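You operate a simulated robot arm through the tools that you are given. There is no shell and no other tool. Be economical: measure what you need, move in short steps, check, and stop when the job is done.

Carry out the task below with a simulated robot arm. There is one attempt and no reset: what you move stays moved.

JOB
Stand the curd from the top of the corner bench beside the salt shaker. It goes on the side that lies toward x +0.0, y +1.0 (a direction in the base frame), with about 3 cm between them.
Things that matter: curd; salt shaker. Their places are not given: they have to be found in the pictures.

It is judged by the outcome, as a careful person would: the job done as asked, and still so three seconds after it is handed in. It fails if anything else is knocked over, pushed out of place, dropped, spilled or broken.

ROBOT AND FRAMES
A 7-joint arm with a two-finger parallel gripper, fixed in place. Base frame: the origin is at the foot of the arm, x ahead of it, y to its left, z up. Lengths are in m, angles in rad, forces in N, time in s.
With the tool pointing down near the work surface it reaches from about 0.24 to 0.68 m from the base axis. Its first joint turns from -1.152 to 1.152 rad. Payload 2.4 kg.
The TCP is the grasp point between the finger pads, 0.03 m short of the fingertips. In the tool frame z runs along the fingers and y along their closing line. The gripper opens to 0.094 m. The fingers are 0.028 m wide and 0.01 m thick; the gripper's body (0.05 by 0.096 m) begins 0.055 m behind the TCP.
Orientation is told as [roll, pitch, yaw] about the base's x, y, z axes, in that order, counted from this pose: with the fingers straight down and closing along the base's y, the tool's x points along the base's -x, its y along +y and its z along -z.

CONTROLS
- The arm moves only by the tool apply_moves. Its argument "moves" is text: rows parted by semicolons, each of 7 numbers parted by spaces: the turn, a rotation vector about the tool's x, y, z in degrees, then the shift along the tool's x, y, z in m, then the opening, from 0 (shut) to 1 (fully open). In form: ax ay az dx dy dz hand; .... A call has 1 to 20 rows; each row is the pose to reach, as a shift and turn from the pose commanded when the call began, along the tool's axes at that moment. A row lasts 0.2 s, in which the tool goes at most 0.05 m and 0.15 rad; a call with a longer step from one row to the next is refused whole, and so is a gripper value outside its range. A pose out of reach is approached as far as the arm can. The call stops where the force on the tool passes 40 N (or 10 N more than at its start, if that is more) or the arm is blocked; 0.2 s more then pass. Each finger travels about 0.153 m/s and halts on what it meets, pressing with about 24 N; the grip force reading is that of the motor and also rises with nothing between the fingers. The clock runs only during rows and for 0.2 s after the last one: add rows that repeat a pose to give the fingers time. It gives the time, the measured TCP pose, the force on the tool (base axes), the opening and the grip force at its end, in the units of the frame above (readings bear some noise).
- Cameras (640 x 400 px; columns grow to the right, rows downward): "scene" is fixed at [0.0324, 0.4647, 1.4466]; the picture's right is [-0.80, -0.61, 0.00], its down [-0.31, 0.41, -0.85] and it looks along [0.52, -0.68, -0.52] (base axes); focal length 333 px, centre (320, 200). "wrist" rides on the gripper at [-0.037, 0, -0.058] in the tool frame; the picture's right is [0.00, -1.00, 0.00], its down [0.97, 0.00, -0.24] and it looks along [0.24, 0.00, 0.97] (tool axes); focal length 218 px, centre (320, 200).
- camera(camera): a new picture of that camera. No time passes.
- probe_pixels(camera, pixels): for up to 12 pixels [column, row] of the newest picture of that camera ("zoom" is the newest enlarged one), the place [x, y, z] in the base frame of the surface seen there, good to about 0.002 m, but the place of the scene camera against the robot may be out by one fixed shift of up to 0.012 m in any direction. No time passes.
- inspect(camera, box): a new picture of the part [left, top, right, bottom] of that camera's present view, enlarged. No time passes.
- close_job(): hands the job in; it is judged then, once.

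Work in short steps. Measure before you move; look again where a grasp or a placing could have gone wrong, and mend it. You have 60 turns and 26 pictures in all, those below and enlarged ones among them. Open the gripper and draw the arm clear of the work before you hand the job in, unless the task says otherwise; then end with one line.

The tools are called after "Call:" as name(argument=value, ...) on one line, values as JSON. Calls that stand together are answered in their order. apply_moves: Moves the arm, as the interface text tells. Its arguments: {"type":"object","properties":{"moves":{"type":"string"}},"required":["moves"]} The other tools are called the same way: camera (camera) takes a picture; probe_pixels (camera, pixels) gives the place of the surface under pixels of a picture; inspect (camera, box) takes an enlarged picture of a part of a camera's view; close_job () hands the job in.

At the start:

```text
clock: 0.0
tcp_pos: [0.3771, -0.1289, 1.0878]
ee_rot: [0.001, 0.0, 0.0]
force: [0.1, -0.2, 0.0]
opening: 0.0942
grasp_force: 0.1
```

scene: 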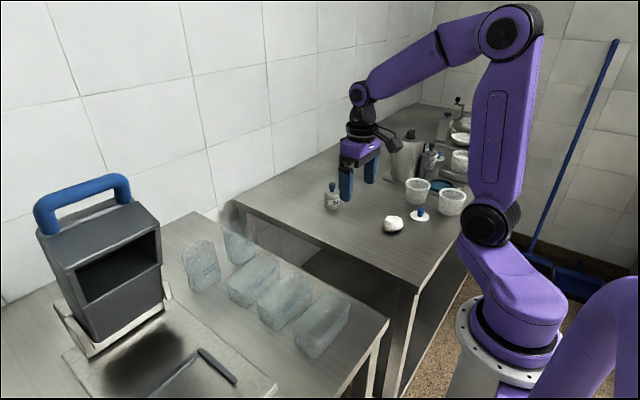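
wrist: 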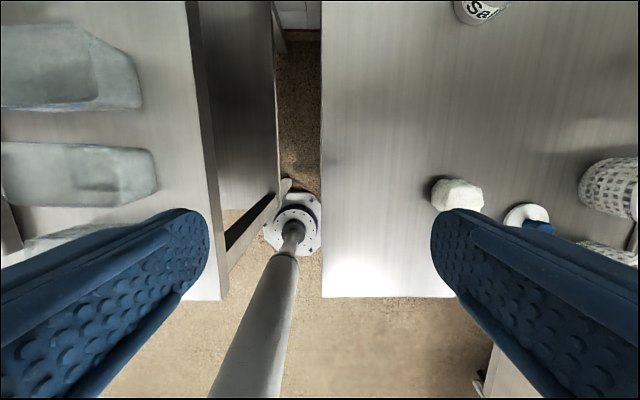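

The white lump near scene (393,224) is probably the curd, and the bottle near (332,198) looks like the salt shaker ("Sa" in the wrist view). I'll enlarge that area to check.

Call:
inspect(camera="scene", box=[300, 90, 480, 260])

Call:
inspect(camera="wrist", box=[400, 0, 640, 300])

Call:
probe_pixels(camera="wrist", pixels=[[458, 195], [435, 195], [483, 195], [458, 180], [458, 208], [475, 5], [485, 22], [400, 100], [400, 220], [525, 215], [610, 185], [470, 185]])

```text
2.35 times, centred on (390, 175) of scene
```

zoom: 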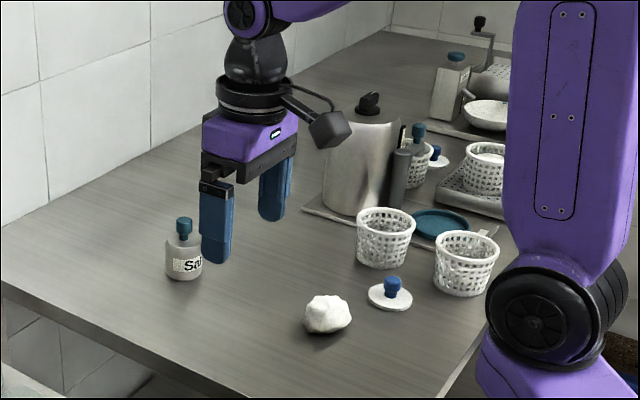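

```text
1.33 times, centred on (520, 150) of wrist
```

zoom: 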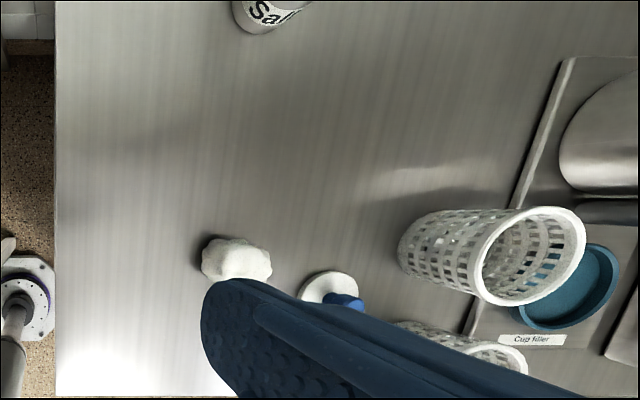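

```text
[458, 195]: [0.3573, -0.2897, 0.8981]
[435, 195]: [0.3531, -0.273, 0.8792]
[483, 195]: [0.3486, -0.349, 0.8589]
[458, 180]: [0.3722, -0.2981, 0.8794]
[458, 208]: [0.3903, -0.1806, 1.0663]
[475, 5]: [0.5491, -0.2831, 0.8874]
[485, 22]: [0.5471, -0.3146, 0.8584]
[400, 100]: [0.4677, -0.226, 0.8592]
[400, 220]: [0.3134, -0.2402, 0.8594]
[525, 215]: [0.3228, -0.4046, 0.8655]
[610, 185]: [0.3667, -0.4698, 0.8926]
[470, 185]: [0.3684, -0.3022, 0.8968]
```

The lump is at about (0.36,-0.295), top near 0.898, and the salt bottle is at about (0.56,-0.285). I'll rule out look-alikes on the left bench and near the kettle.

Call:
inspect(camera="scene", box=[400, 90, 480, 220])

Call:
inspect(camera="scene", box=[150, 200, 390, 370])

```text
3.08 times, centred on (440, 155) of scene
```

zoom: 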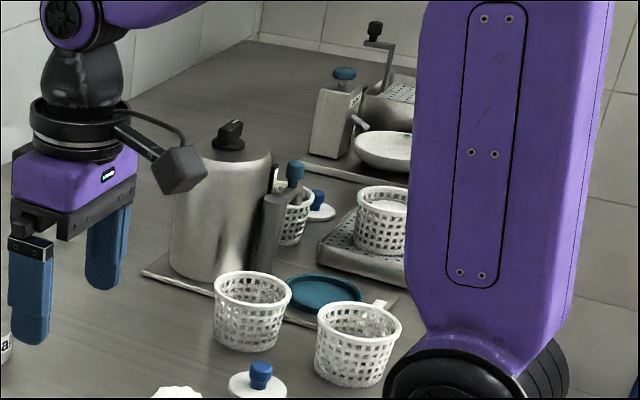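

```text
2.35 times, centred on (270, 285) of scene
```

zoom: 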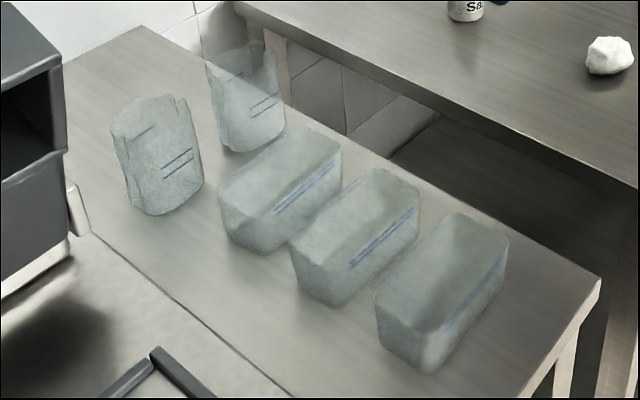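

Only the white lump fits "curd"; the left-bench items are bags. I'll move above it at a safe height to look straight down.

Call:
apply_moves(moves="0 0 0 0.005 -0.042 0 1; 0 0 0 0.01 -0.084 0 1; 0 0 0 0.013 -0.126 0 1; 0 0 0 0.015 -0.166 0 1; 0 0 0 0.015 -0.166 0.03 1; 0 0 0 0.015 -0.166 0.03 1")

Call:
camera(camera="wrist")

```text
clock: 1.4
tcp_pos: [0.3593, -0.2945, 1.0577]
ee_rot: [0.0, 0.0, 0.0]
force: [-0.2, 0.5, 0.3]
opening: 0.0941
grasp_force: 0.1
```

```text
19 pictures are left
```

wrist: 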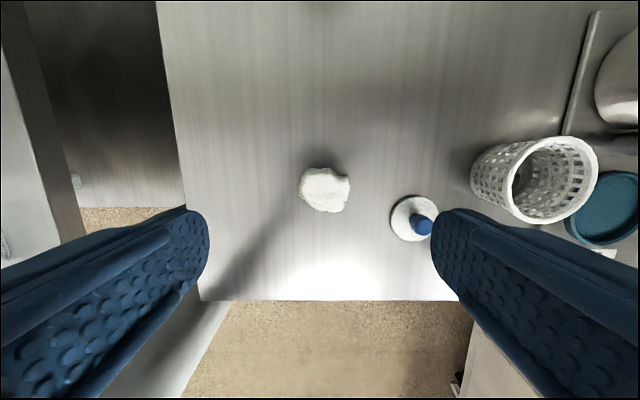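

The curd spans about cols 298–350, rows 167–212, with a blue-knobbed lid close by at (413,220). I'll measure both to check finger clearance.

Call:
probe_pixels(camera="wrist", pixels=[[324, 190], [301, 190], [347, 187], [322, 170], [325, 208], [391, 218], [412, 197], [420, 222], [310, 180], [340, 200], [336, 178], [385, 215]])

Call:
inspect(camera="wrist", box=[270, 140, 450, 260])

```text
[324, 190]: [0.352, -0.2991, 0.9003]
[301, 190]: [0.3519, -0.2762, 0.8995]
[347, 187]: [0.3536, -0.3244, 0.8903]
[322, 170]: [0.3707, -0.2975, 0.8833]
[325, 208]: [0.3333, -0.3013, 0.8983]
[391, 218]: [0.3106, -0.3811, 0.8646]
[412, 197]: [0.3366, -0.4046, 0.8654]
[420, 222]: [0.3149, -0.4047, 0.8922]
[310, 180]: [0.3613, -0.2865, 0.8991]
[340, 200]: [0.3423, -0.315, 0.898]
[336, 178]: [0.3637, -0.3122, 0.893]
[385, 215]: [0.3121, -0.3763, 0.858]
```

```text
3.33 times, centred on (360, 200) of wrist
```

zoom: 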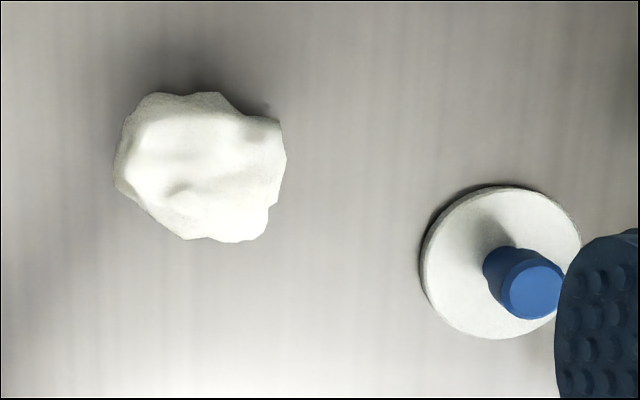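

The curd is centred at about (0.352,-0.300), 5 cm wide in y, with its top at 0.90; the lid starts at y=-0.38, so the open fingers (outer edge near -0.357) clear it. I'll descend to TCP z≈0.895.

Call:
apply_moves(moves="0 0 0 0.007 -0.0055 0.04 1; 0 0 0 0.007 -0.0055 0.08 1; 0 0 0 0.007 -0.0055 0.11 1; 0 0 0 0.007 -0.0055 0.135 1; 0 0 0 0.007 -0.0055 0.15 1; 0 0 0 0.007 -0.0055 0.1625 1; 0 0 0 0.007 -0.0055 0.1625 1")

Call:
camera(camera="wrist")

```text
clock: 3.0
tcp_pos: [0.3559, -0.2997, 0.8958]
ee_rot: [0.001, -0.001, -0.001]
force: [0.0, 0.8, -0.1]
opening: 0.0941
grasp_force: 0.1
```

```text
17 pictures are left
```

wrist: 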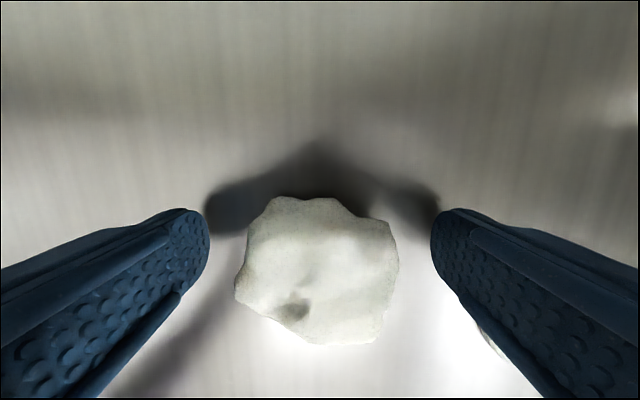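

The curd sits centred between the fingers. I'll close gently, in steps, and watch the reading.

Call:
apply_moves(moves="0 0 0 0.003 0 0 0.8; 0 0 0 0.003 0 0 0.65; 0 0 0 0.003 0 0 0.55; 0 0 0 0.003 0 0 0.48; 0 0 0 0.003 0 0 0.42; 0 0 0 0.003 0 0 0.42")

```text
clock: 4.4
tcp_pos: [0.3516, -0.2995, 0.8961]
ee_rot: [0.0, 0.0, 0.002]
force: [0.4, -0.4, -0.7]
opening: 0.0558
grasp_force: 24.0
```

The fingers halted at 0.056 m with 24 N, so the curd is held. I'll lift it a little and look.

Call:
apply_moves(moves="0 0 0 0 0 -0.015 0.4; 0 0 0 0 0 -0.04 0.4; 0 0 0 0 0 -0.08 0.4; 0 0 0 0 0 -0.12 0.4; 0 0 0 0 0 -0.154 0.4; 0 0 0 0 0 -0.154 0.4")

Call:
camera(camera="wrist")

Call:
inspect(camera="scene", box=[300, 120, 460, 250])

```text
clock: 5.8
tcp_pos: [0.3529, -0.2988, 1.0518]
ee_rot: [0.0, -0.001, 0.001]
force: [0.1, -0.1, -0.8]
opening: 0.0557
grasp_force: 24.0
```

```text
16 pictures are left
```

wrist: 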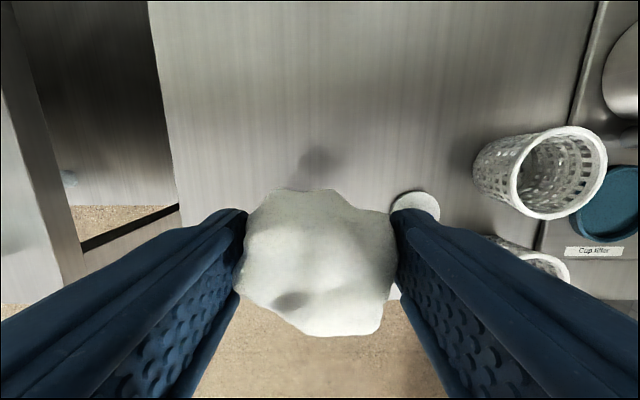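

```text
3.08 times, centred on (380, 185) of scene
```

zoom: 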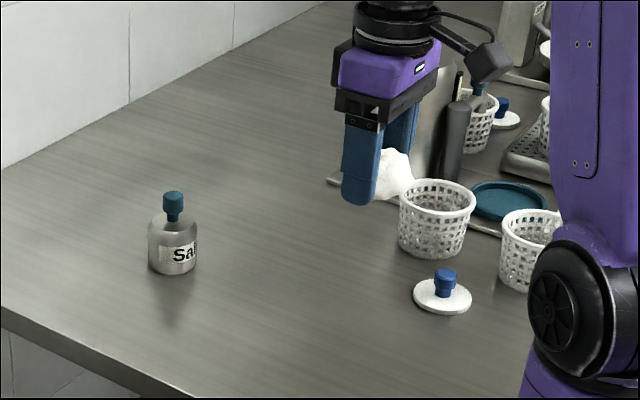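

The curd is lifted and stable. Next I'll measure the shaker from the scene view and carry the curd to the +y side of it, high up.

Call:
probe_pixels(camera="zoom", pixels=[[173, 195], [150, 245], [172, 250], [195, 250], [172, 272], [172, 225]])

Call:
apply_moves(moves="0 0 0 0 0.04 0 0.4; 0 0 0 -0.03 0.07 0 0.4; 0 0 0 -0.07 0.085 0 0.4; 0 0 0 -0.11 0.09 0 0.4; 0 0 0 -0.15 0.095 0 0.4; 0 0 0 -0.18 0.1 0 0.4; 0 0 0 -0.18 0.1 0 0.4")

Call:
camera(camera="wrist")

```text
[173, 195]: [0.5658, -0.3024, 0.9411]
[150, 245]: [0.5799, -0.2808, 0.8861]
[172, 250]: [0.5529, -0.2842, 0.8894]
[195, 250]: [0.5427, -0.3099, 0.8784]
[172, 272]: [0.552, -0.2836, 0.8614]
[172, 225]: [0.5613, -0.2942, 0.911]
```

```text
clock: 7.4
tcp_pos: [0.5328, -0.2007, 1.0492]
ee_rot: [0.001, 0.001, -0.002]
force: [-0.5, -0.9, -1.2]
opening: 0.0556
grasp_force: 23.8
```

```text
14 pictures are left
```

wrist: 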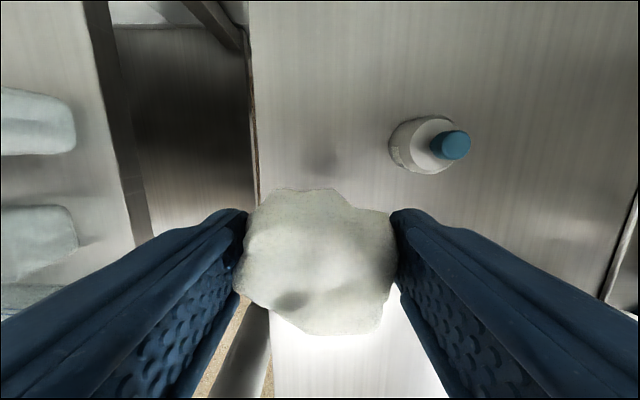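

The shaker shows at cols 388–470, rows 115–175, in the wrist view. I'll measure its edges, the bench edge and the held curd.

Call:
probe_pixels(camera="wrist", pixels=[[390, 145], [392, 152], [455, 140], [445, 133], [425, 118], [415, 172], [388, 145], [265, 120], [258, 170], [395, 250], [240, 270], [320, 192]])

Call:
inspect(camera="wrist", box=[360, 90, 500, 190])

```text
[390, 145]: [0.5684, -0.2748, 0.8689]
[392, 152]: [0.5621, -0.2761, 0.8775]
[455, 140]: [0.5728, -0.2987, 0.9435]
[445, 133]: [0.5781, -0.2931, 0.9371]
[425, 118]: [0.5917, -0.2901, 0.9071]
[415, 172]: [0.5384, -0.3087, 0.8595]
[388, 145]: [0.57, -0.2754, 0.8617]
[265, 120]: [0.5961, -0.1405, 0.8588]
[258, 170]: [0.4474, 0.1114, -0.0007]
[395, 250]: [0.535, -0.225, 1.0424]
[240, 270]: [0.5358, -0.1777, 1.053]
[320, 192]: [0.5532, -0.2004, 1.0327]
```

```text
4.00 times, centred on (430, 140) of wrist
```

zoom: 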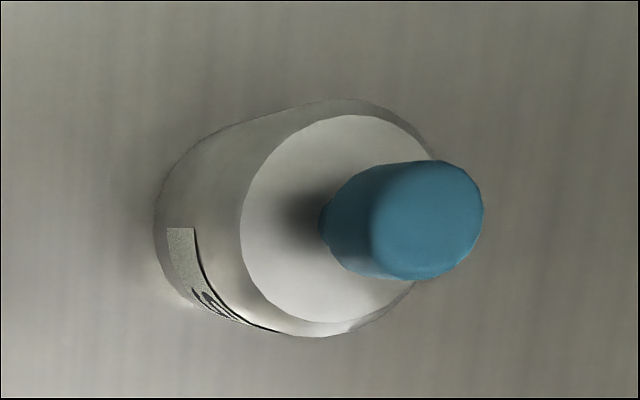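

The shaker is centred at about (0.567,-0.30) with its +y edge at y≈-0.275. The curd's half width is 0.028, so TCP y≈-0.217 leaves a 3 cm gap. I'll move over that point and go partway down.

Call:
apply_moves(moves="0 0 0 -0.034 -0.016 0 0.4; 0 0 0 -0.034 -0.016 0.04 0.4; 0 0 0 -0.034 -0.016 0.08 0.4; 0 0 0 -0.034 -0.016 0.115 0.4; 0 0 0 -0.034 -0.016 0.115 0.4; 0 0 0 -0.034 -0.016 0.115 0.4")

Call:
camera(camera="wrist")

Call:
inspect(camera="scene", box=[270, 120, 400, 240])

```text
clock: 8.8
tcp_pos: [0.5685, -0.2165, 0.9335]
ee_rot: [-0.001, -0.001, 0.0]
force: [0.0, 0.1, -0.9]
opening: 0.0557
grasp_force: 24.0
```

```text
12 pictures are left
```

wrist: 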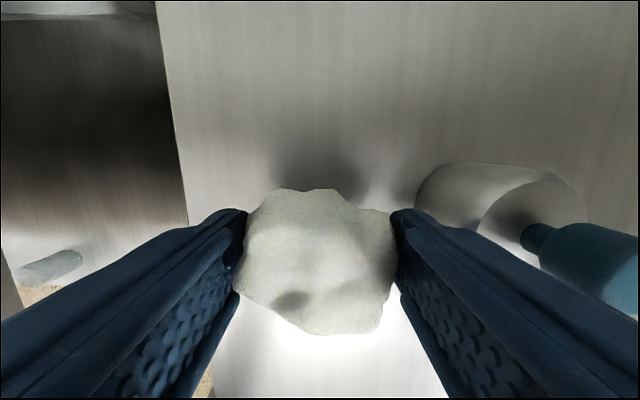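

```text
3.33 times, centred on (335, 180) of scene
```

zoom: 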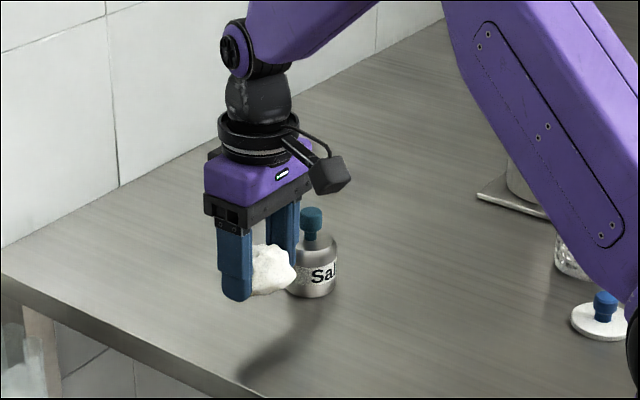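

The pose is on target (0.5685,-0.2165). I'll double-check the shaker's near edge in this closer view.

Call:
probe_pixels(camera="wrist", pixels=[[417, 205], [420, 190], [500, 164], [430, 175], [480, 215], [600, 250], [392, 230], [540, 230]])

```text
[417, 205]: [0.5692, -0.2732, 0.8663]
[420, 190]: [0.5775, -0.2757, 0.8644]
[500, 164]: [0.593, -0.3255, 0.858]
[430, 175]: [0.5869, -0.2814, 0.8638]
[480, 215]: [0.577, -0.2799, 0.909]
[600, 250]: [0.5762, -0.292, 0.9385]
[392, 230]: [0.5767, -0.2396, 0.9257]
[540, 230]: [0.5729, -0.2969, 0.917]
```

The shaker edge is at y≈-0.274, so the gap would be about 2.9 cm. I'll nudge 1 mm and lower to TCP z≈0.897.

Call:
apply_moves(moves="0 0 0 0 0.001 0.015 0.4; 0 0 0 0 0.001 0.025 0.4; 0 0 0 0 0.001 0.032 0.4; 0 0 0 0 0.001 0.0365 0.4; 0 0 0 0 0.001 0.0365 0.4")

```text
clock: 10.0
tcp_pos: [0.5666, -0.2152, 0.8978]
ee_rot: [0.002, 0.001, 0.001]
force: [-0.3, 0.6, -0.9]
opening: 0.0557
grasp_force: 23.3
```

There is no contact yet (Fz -0.9, same as when carrying), so I'll creep down another 2 mm.

Call:
apply_moves(moves="0 0 0 0 0 0.001 0.4; 0 0 0 0 0 0.002 0.4; 0 0 0 0 0 0.002 0.4")

```text
clock: 10.8
tcp_pos: [0.5664, -0.2142, 0.8959]
ee_rot: [0.0, -0.001, 0.0]
force: [-0.9, 0.1, 2.1]
opening: 0.0557
grasp_force: 24.1
```

Fz has risen to +2.1, which means light contact with the bench. I'll open slowly, only to about 0.07 m, so the fingers stay clear of the shaker.

Call:
apply_moves(moves="0 0 0 0 0 0 0.61; 0 0 0 0 0 0 0.64; 0 0 0 0 0 0 0.68; 0 0 0 0 0 0 0.73; 0 0 0 0 0 0 0.73")

Call:
camera(camera="wrist")

```text
clock: 12.0
tcp_pos: [0.567, -0.2132, 0.8967]
ee_rot: [0.0, 0.001, 0.001]
force: [-0.4, -1.1, -0.6]
opening: 0.0687
grasp_force: 0.0
```

```text
10 pictures are left
```

wrist: 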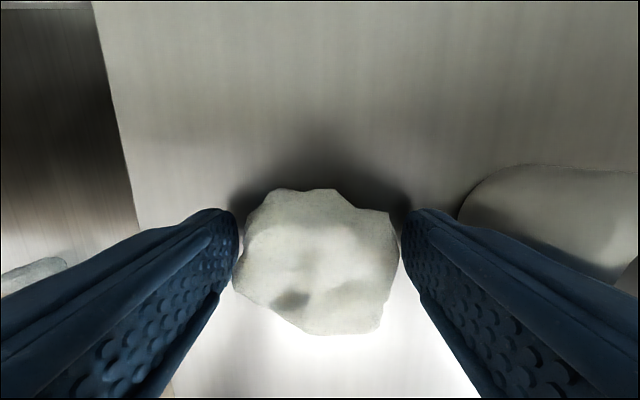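

The curd is released and standing, with both fingers free of it. I'll withdraw straight up and then away from the shaker, and check.

Call:
apply_moves(moves="0 0 0 0 0 -0.015 0.73; 0 0 0 0 0 -0.045 0.73; 0 0 0 0 0 -0.09 0.73; 0 0 0 0 0 -0.135 0.73; 0 0 0 0 0 -0.17 0.73; 0 0 0 0.04 0 -0.18 0.73; 0 0 0 0.04 0 -0.18 0.73")

Call:
camera(camera="wrist")

Call:
inspect(camera="scene", box=[270, 120, 400, 240])

```text
clock: 13.6
tcp_pos: [0.525, -0.2156, 1.0757]
ee_rot: [-0.001, -0.001, -0.002]
force: [-0.3, -0.6, -0.6]
opening: 0.0685
grasp_force: 0.1
```

```text
9 pictures are left
```

wrist: 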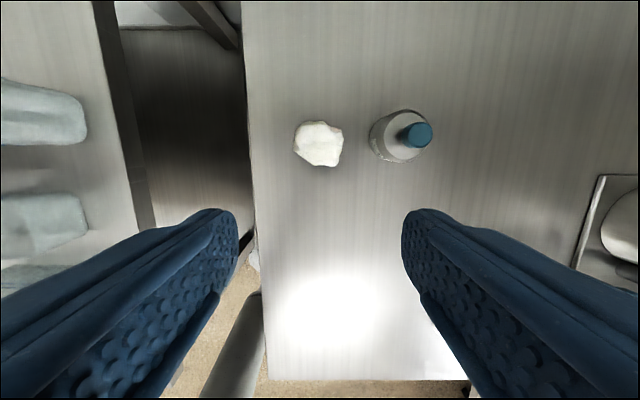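

```text
3.33 times, centred on (335, 180) of scene
```

zoom: 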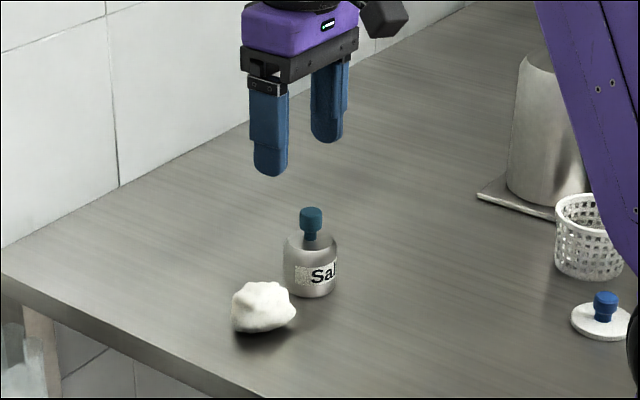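

I'll measure the finished gap between the curd's right edge (col 342) and the shaker's left edge (col 370).

Call:
probe_pixels(camera="wrist", pixels=[[341, 145], [341, 133], [342, 137], [296, 140], [372, 145], [370, 142], [318, 124], [325, 164], [416, 135]])

```text
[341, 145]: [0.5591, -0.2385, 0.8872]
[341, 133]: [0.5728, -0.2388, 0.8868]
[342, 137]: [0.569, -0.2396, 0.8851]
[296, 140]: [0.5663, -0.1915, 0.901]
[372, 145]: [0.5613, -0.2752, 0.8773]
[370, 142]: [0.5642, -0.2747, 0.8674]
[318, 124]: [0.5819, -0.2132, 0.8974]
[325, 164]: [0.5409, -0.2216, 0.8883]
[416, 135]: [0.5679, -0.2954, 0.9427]
```

The curd spans y -0.19 to about -0.241 and the shaker's edge is at -0.275, so the gap is about 3.2 cm. They line up in x, the shaker hasn't moved, and the arm is clear, so I'm handing in.

Call:
close_job()

```text
The job is handed in.
```

The curd stands on the +y side of the salt shaker with a gap of about 3 cm, nothing else was disturbed, and the job is handed in.
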